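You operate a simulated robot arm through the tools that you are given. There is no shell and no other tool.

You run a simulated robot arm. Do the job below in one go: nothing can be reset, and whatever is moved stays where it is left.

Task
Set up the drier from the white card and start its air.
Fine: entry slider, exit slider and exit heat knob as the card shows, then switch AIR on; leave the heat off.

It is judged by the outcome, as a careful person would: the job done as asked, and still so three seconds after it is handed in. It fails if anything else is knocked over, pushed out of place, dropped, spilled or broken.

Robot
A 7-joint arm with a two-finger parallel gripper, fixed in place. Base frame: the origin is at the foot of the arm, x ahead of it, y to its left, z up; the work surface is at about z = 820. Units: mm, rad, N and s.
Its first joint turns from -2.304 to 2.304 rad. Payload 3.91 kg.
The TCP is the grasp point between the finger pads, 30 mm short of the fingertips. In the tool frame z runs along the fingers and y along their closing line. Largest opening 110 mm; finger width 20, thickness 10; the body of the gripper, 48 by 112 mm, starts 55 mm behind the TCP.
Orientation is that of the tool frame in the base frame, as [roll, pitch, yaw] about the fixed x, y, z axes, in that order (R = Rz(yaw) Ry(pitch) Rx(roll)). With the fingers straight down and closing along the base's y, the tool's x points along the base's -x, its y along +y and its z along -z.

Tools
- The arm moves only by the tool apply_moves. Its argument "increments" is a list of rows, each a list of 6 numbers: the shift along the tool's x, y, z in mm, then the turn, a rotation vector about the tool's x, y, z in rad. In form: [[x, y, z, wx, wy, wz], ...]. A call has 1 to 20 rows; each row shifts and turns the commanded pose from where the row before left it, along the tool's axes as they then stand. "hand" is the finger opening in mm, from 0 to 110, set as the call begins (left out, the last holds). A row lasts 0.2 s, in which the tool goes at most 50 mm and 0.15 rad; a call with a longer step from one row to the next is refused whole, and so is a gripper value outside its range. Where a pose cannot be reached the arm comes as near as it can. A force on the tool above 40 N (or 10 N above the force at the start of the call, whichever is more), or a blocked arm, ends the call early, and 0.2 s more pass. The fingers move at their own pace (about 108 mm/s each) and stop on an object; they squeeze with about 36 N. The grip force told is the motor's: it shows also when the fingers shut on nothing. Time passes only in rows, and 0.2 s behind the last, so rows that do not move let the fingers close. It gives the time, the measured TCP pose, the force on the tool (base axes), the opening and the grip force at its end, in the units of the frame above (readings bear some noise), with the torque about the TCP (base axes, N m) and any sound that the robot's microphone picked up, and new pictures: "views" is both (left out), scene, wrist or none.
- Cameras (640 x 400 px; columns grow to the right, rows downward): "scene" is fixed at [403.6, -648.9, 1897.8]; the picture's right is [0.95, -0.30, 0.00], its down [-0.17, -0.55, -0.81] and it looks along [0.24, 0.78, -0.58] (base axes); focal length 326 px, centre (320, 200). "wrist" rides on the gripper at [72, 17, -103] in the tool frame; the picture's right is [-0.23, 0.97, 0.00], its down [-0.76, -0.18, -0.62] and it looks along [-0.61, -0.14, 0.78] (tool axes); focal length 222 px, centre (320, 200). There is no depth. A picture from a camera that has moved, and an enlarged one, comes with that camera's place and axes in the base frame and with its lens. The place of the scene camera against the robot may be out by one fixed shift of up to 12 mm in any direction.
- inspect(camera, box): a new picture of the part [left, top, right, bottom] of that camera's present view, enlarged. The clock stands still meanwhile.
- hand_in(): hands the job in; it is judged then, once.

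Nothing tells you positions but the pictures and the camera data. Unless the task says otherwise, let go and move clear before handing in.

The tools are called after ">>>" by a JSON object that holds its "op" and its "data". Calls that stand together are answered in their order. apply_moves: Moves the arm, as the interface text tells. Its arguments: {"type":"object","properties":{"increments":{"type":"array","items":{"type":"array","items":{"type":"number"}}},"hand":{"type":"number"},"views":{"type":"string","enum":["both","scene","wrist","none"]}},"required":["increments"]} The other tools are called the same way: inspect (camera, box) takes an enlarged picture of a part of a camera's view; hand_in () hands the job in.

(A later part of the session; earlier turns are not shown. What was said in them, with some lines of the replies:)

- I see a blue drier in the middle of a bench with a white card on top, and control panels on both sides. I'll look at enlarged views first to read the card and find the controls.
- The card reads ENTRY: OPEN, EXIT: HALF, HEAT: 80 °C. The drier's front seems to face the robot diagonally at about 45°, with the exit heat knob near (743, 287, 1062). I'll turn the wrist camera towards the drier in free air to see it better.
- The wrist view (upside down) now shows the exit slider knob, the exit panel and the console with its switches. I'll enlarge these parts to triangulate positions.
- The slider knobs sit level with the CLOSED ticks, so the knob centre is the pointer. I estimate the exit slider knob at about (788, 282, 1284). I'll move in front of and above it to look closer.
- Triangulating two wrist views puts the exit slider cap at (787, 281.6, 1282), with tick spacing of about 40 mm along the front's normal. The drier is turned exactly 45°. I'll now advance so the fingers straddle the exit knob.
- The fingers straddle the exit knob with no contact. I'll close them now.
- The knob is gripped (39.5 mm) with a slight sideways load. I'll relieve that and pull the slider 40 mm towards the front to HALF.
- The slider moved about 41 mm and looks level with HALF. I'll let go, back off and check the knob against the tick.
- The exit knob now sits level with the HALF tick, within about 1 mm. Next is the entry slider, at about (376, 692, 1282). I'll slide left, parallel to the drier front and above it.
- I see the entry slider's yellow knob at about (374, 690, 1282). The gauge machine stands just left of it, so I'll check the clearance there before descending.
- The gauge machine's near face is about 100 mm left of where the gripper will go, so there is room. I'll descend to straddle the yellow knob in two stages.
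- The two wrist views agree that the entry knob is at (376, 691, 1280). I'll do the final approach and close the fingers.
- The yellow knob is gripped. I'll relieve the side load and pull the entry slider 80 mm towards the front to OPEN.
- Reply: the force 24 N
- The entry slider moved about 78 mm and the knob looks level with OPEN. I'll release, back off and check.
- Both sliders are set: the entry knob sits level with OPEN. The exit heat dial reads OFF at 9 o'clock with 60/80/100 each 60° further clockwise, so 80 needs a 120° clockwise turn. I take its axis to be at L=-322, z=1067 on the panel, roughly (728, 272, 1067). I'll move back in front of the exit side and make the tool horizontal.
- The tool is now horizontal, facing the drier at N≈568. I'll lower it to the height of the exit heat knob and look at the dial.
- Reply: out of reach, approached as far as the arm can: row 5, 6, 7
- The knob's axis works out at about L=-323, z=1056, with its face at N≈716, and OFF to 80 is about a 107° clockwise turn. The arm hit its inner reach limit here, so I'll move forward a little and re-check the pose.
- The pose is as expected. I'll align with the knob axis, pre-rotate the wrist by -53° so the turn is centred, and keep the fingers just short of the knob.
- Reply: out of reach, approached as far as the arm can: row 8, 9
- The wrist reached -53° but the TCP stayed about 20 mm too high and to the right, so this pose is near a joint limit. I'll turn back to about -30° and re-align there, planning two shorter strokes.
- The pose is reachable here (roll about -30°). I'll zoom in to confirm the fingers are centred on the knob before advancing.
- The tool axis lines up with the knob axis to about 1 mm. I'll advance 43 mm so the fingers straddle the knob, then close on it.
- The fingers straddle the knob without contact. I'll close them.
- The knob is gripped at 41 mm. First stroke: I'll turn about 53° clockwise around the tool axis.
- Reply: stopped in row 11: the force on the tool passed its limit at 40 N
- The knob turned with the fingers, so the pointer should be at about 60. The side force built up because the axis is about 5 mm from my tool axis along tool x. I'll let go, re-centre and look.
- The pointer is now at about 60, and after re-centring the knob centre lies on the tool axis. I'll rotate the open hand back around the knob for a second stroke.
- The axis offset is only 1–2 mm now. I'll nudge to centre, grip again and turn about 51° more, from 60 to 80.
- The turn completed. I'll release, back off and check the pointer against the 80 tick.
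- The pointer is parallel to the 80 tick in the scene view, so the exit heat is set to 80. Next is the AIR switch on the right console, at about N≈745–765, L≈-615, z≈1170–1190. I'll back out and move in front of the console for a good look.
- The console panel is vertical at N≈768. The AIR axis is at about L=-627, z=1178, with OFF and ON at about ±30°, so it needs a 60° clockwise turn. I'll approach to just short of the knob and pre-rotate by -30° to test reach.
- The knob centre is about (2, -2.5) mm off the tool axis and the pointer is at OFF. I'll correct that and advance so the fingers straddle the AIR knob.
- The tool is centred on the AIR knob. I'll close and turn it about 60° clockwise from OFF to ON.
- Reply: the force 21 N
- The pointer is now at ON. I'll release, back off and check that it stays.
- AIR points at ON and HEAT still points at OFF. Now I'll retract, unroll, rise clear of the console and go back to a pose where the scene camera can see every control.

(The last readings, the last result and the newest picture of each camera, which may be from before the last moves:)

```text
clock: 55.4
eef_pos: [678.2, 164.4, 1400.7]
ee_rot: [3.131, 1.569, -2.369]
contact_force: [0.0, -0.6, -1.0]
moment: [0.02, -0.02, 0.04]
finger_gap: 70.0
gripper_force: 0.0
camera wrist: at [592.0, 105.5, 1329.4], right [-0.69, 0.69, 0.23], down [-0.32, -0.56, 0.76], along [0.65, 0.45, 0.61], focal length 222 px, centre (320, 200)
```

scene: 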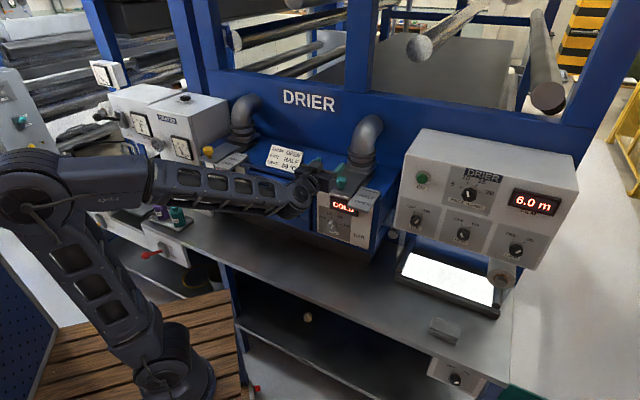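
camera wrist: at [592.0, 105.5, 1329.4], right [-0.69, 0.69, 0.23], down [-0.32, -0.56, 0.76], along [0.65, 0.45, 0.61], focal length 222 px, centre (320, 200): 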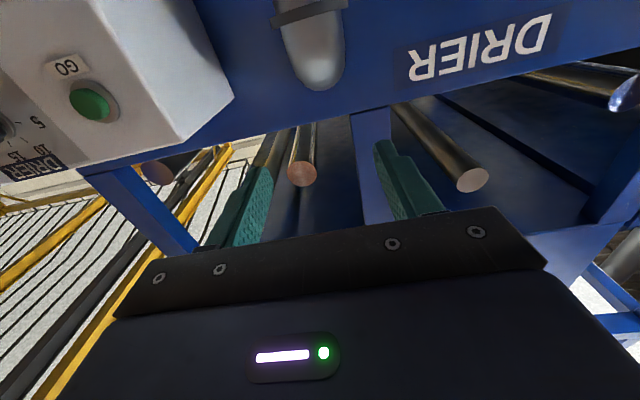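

I'm clear of the drier. I'll rise a bit more, tilt the tool back down and check all the controls.

>>> {"op": "apply_moves", "data": {"increments": [[-40, 0, 0, 0, 0, 0], [-40, 0, 0, 0, 0, 0], [0, 0, 0, 0, 0.1463, 0], [0, 0, 0, 0, 0.1463, 0], [0, 0, 0, 0, 0.1463, 0], [0, 0, 0, 0, 0.1463, 0], [0, 0, 0, 0, 0.1463, 0], [0, 0, 0, 0, 0.1463, 0], [0, 0, 0, 0, 0.1463, 0], [0, 0, 0, 0, 0.1463, 0]], "hand": 70, "views": "both"}}

>>> {"op": "inspect", "data": {"camera": "scene", "box": [300, 160, 400, 250]}}

>>> {"op": "inspect", "data": {"camera": "scene", "box": [190, 130, 290, 210]}}

>>> {"op": "inspect", "data": {"camera": "scene", "box": [390, 150, 550, 270]}}

>>> {"op": "inspect", "data": {"camera": "wrist", "box": [220, 30, 420, 155]}}

```text
clock: 57.6
eef_pos: [675.2, 167.9, 1481.6]
ee_rot: [-3.14, 0.397, -2.358]
contact_force: [-1.1, -0.6, 0.4]
moment: [0.01, -0.04, -0.02]
finger_gap: 70.3
gripper_force: 0.1
camera wrist: at [587.6, 106.2, 1549.0], right [-0.54, 0.84, 0.09], down [0.45, 0.2, 0.87], along [0.71, 0.51, -0.49], focal length 222 px, centre (320, 200)
```

scene: 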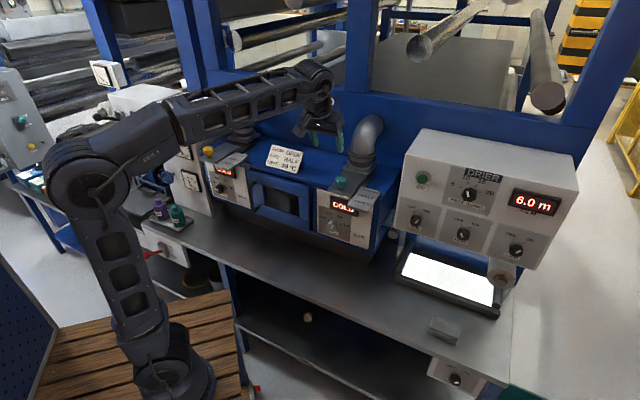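
wrist: 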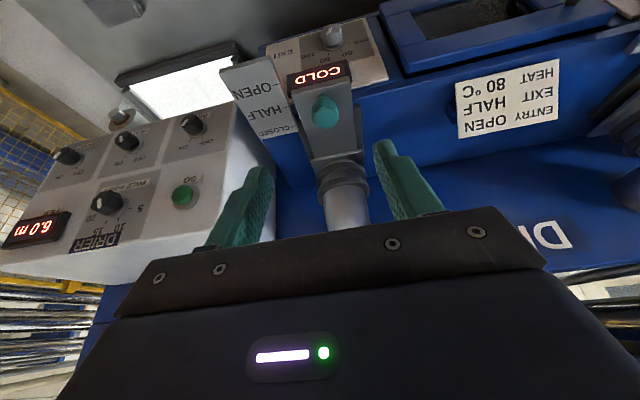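

```text
4.44 times, centred on (350, 205) of scene
camera zoom: at [403.6, -648.9, 1897.8], right [0.95, -0.3, 0.0], down [-0.17, -0.55, -0.81], along [0.24, 0.78, -0.58], focal length 1449 px, centre (187, 178)
```

zoom: 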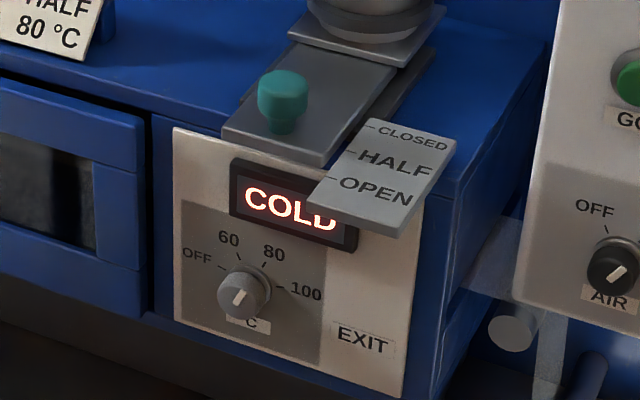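

```text
5.00 times, centred on (240, 170) of scene
camera zoom: at [403.6, -648.9, 1897.8], right [0.95, -0.3, 0.0], down [-0.17, -0.55, -0.81], along [0.24, 0.78, -0.58], focal length 1630 px, centre (720, 350)
```

zoom: 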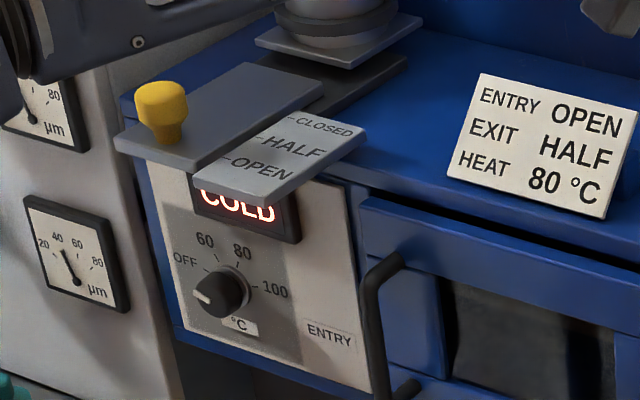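

```text
3.33 times, centred on (470, 210) of scene
camera zoom: at [403.6, -648.9, 1897.8], right [0.95, -0.3, 0.0], down [-0.17, -0.55, -0.81], along [0.24, 0.78, -0.58], focal length 1087 px, centre (-180, 167)
```

zoom: 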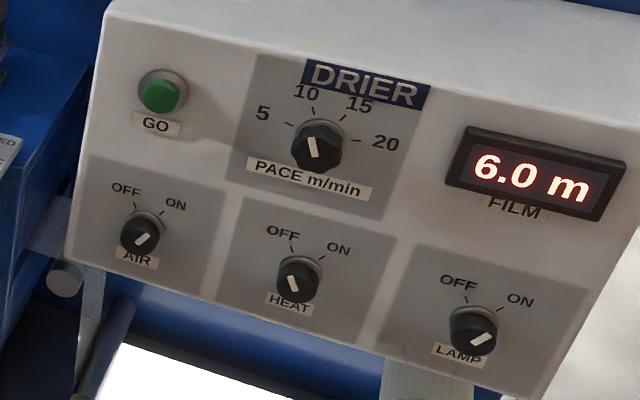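

```text
3.20 times, centred on (320, 92) of wrist
camera zoom: at [587.6, 106.2, 1549.0], right [-0.54, 0.84, 0.09], down [0.45, 0.2, 0.87], along [0.71, 0.51, -0.49], focal length 711 px, centre (320, 544)
```

zoom: 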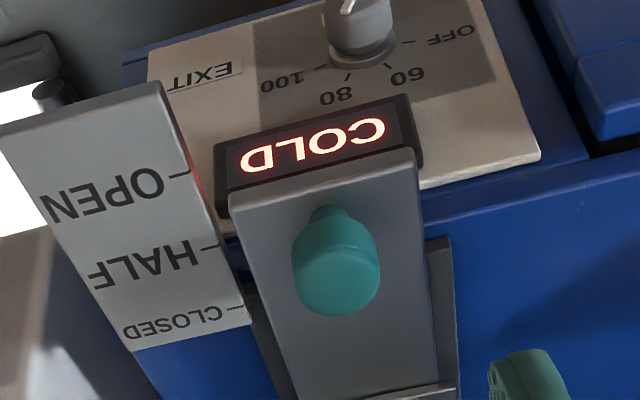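

Everything looks right: entry OPEN, exit HALF, exit heat at 80, AIR ON and HEAT OFF. I'll take one last high zoom of the two dials before handing in.

>>> {"op": "inspect", "data": {"camera": "scene", "box": [316, 208, 356, 233]}}

>>> {"op": "inspect", "data": {"camera": "scene", "box": [395, 202, 435, 227]}}

```text
16.00 times, centred on (336, 220) of scene
camera zoom: at [403.6, -648.9, 1897.8], right [0.95, -0.3, 0.0], down [-0.17, -0.55, -0.81], along [0.24, 0.78, -0.58], focal length 5217 px, centre (64, -128)
```

zoom: 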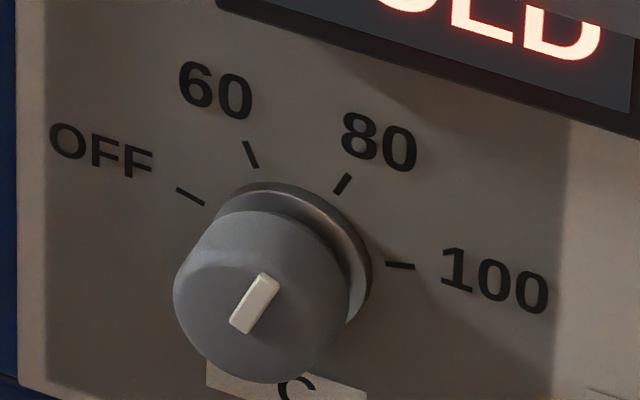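

```text
16.00 times, centred on (415, 214) of scene
camera zoom: at [403.6, -648.9, 1897.8], right [0.95, -0.3, 0.0], down [-0.17, -0.55, -0.81], along [0.24, 0.78, -0.58], focal length 5217 px, centre (-1200, -32)
```

zoom: 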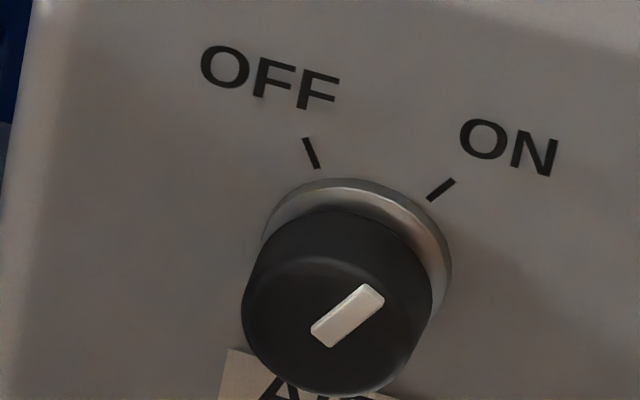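

The exit pointer looks within a few degrees of the 80 tick. To calibrate that reading, I'll compare it with untouched dials (LAMP at ON, entry heat at OFF).

>>> {"op": "inspect", "data": {"camera": "scene", "box": [495, 235, 535, 260]}}

>>> {"op": "inspect", "data": {"camera": "scene", "box": [442, 220, 482, 245]}}

>>> {"op": "inspect", "data": {"camera": "wrist", "box": [300, 15, 364, 55]}}

>>> {"op": "inspect", "data": {"camera": "wrist", "box": [160, 105, 224, 145]}}

```text
16.00 times, centred on (515, 248) of scene
camera zoom: at [403.6, -648.9, 1897.8], right [0.95, -0.3, 0.0], down [-0.17, -0.55, -0.81], along [0.24, 0.78, -0.58], focal length 5217 px, centre (-2800, -560)
```

zoom: 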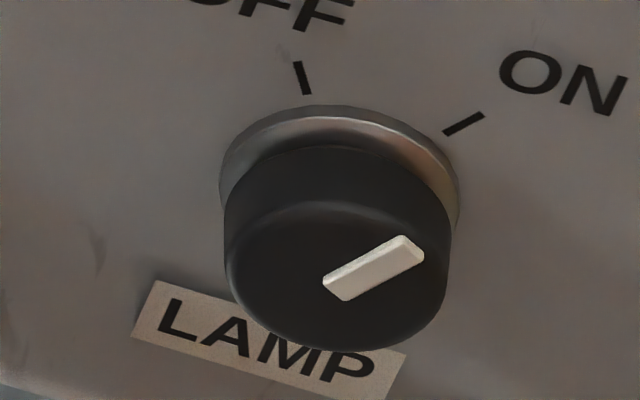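

```text
16.00 times, centred on (462, 232) of scene
camera zoom: at [403.6, -648.9, 1897.8], right [0.95, -0.3, 0.0], down [-0.17, -0.55, -0.81], along [0.24, 0.78, -0.58], focal length 5217 px, centre (-1952, -320)
```

zoom: 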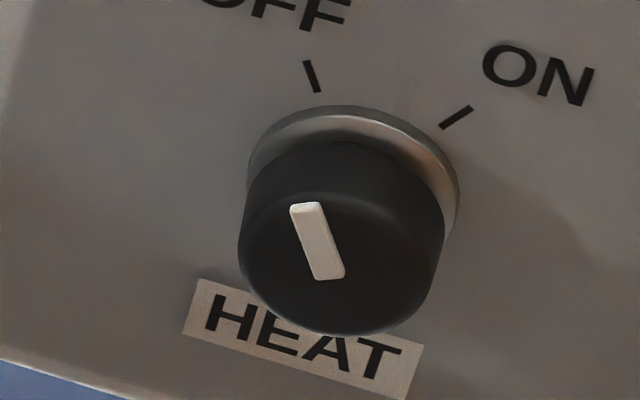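

```text
10.00 times, centred on (332, 35) of wrist
camera zoom: at [587.6, 106.2, 1549.0], right [-0.54, 0.84, 0.09], down [0.45, 0.2, 0.87], along [0.71, 0.51, -0.49], focal length 2221 px, centre (200, 1850)
```

zoom: 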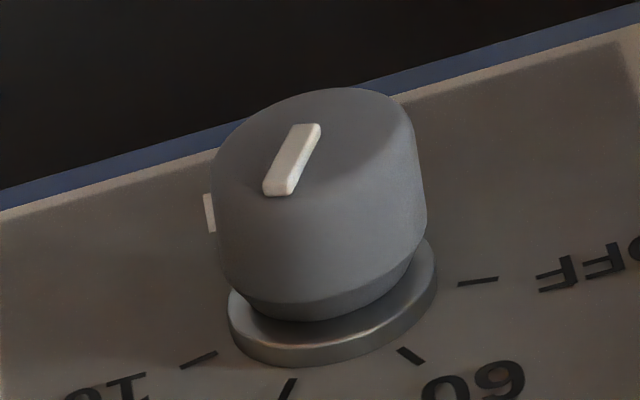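

```text
10.00 times, centred on (192, 125) of wrist
camera zoom: at [587.6, 106.2, 1549.0], right [-0.54, 0.84, 0.09], down [0.45, 0.2, 0.87], along [0.71, 0.51, -0.49], focal length 2221 px, centre (1600, 950)
```

zoom: 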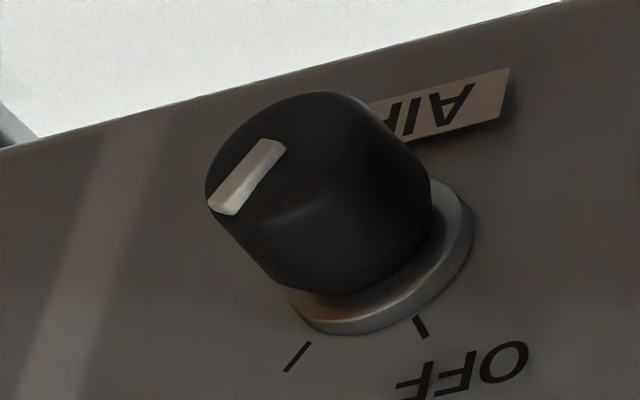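

Calibrated against the untouched dials, AIR sits exactly at ON. I'll take one last calibration zoom on the entry heat knob at OFF to judge the exit pointer's angle.

>>> {"op": "inspect", "data": {"camera": "scene", "box": [204, 176, 244, 201]}}

>>> {"op": "inspect", "data": {"camera": "scene", "box": [326, 216, 342, 226]}}

```text
16.00 times, centred on (224, 188) of scene
camera zoom: at [403.6, -648.9, 1897.8], right [0.95, -0.3, 0.0], down [-0.17, -0.55, -0.81], along [0.24, 0.78, -0.58], focal length 5217 px, centre (1856, 384)
```

zoom: 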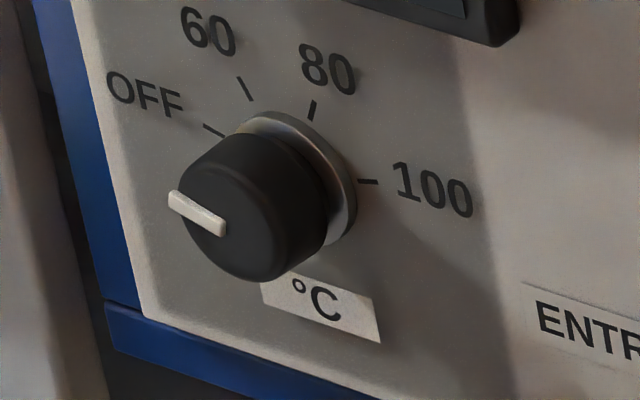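

```text
16.00 times, centred on (334, 221) of scene
camera zoom: at [403.6, -648.9, 1897.8], right [0.95, -0.3, 0.0], down [-0.17, -0.55, -0.81], along [0.24, 0.78, -0.58], focal length 5217 px, centre (96, -136)
```

zoom: 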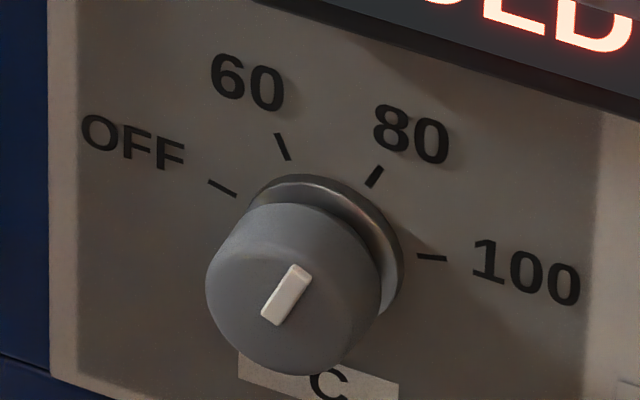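

Entry slider is at OPEN, exit slider at HALF, and the exit heat pointer is at about +25°, which matches the 80 tick. AIR is at ON, HEAT is still OFF, and the arm is clear with nothing held, so I'm handing in.

>>> {"op": "hand_in", "data": {}}

```text
The job is handed in.
```

The drier is set up as the white card shows, its AIR switch is on, and I've handed the job in. I checked each setting in enlarged camera views beforehand:

| Control | Setting |
|---|---|
| Entry slider | OPEN |
| Exit slider | HALF |
| Exit heat knob | 80 °C |
| AIR switch | ON |
| HEAT switch | OFF (not touched) |

The microphone reported no sound when AIR went on, so the pointer at ON is the only sign that the air started. I saw nothing else moved or knocked over. The arm is clear of the drier and holding nothing.
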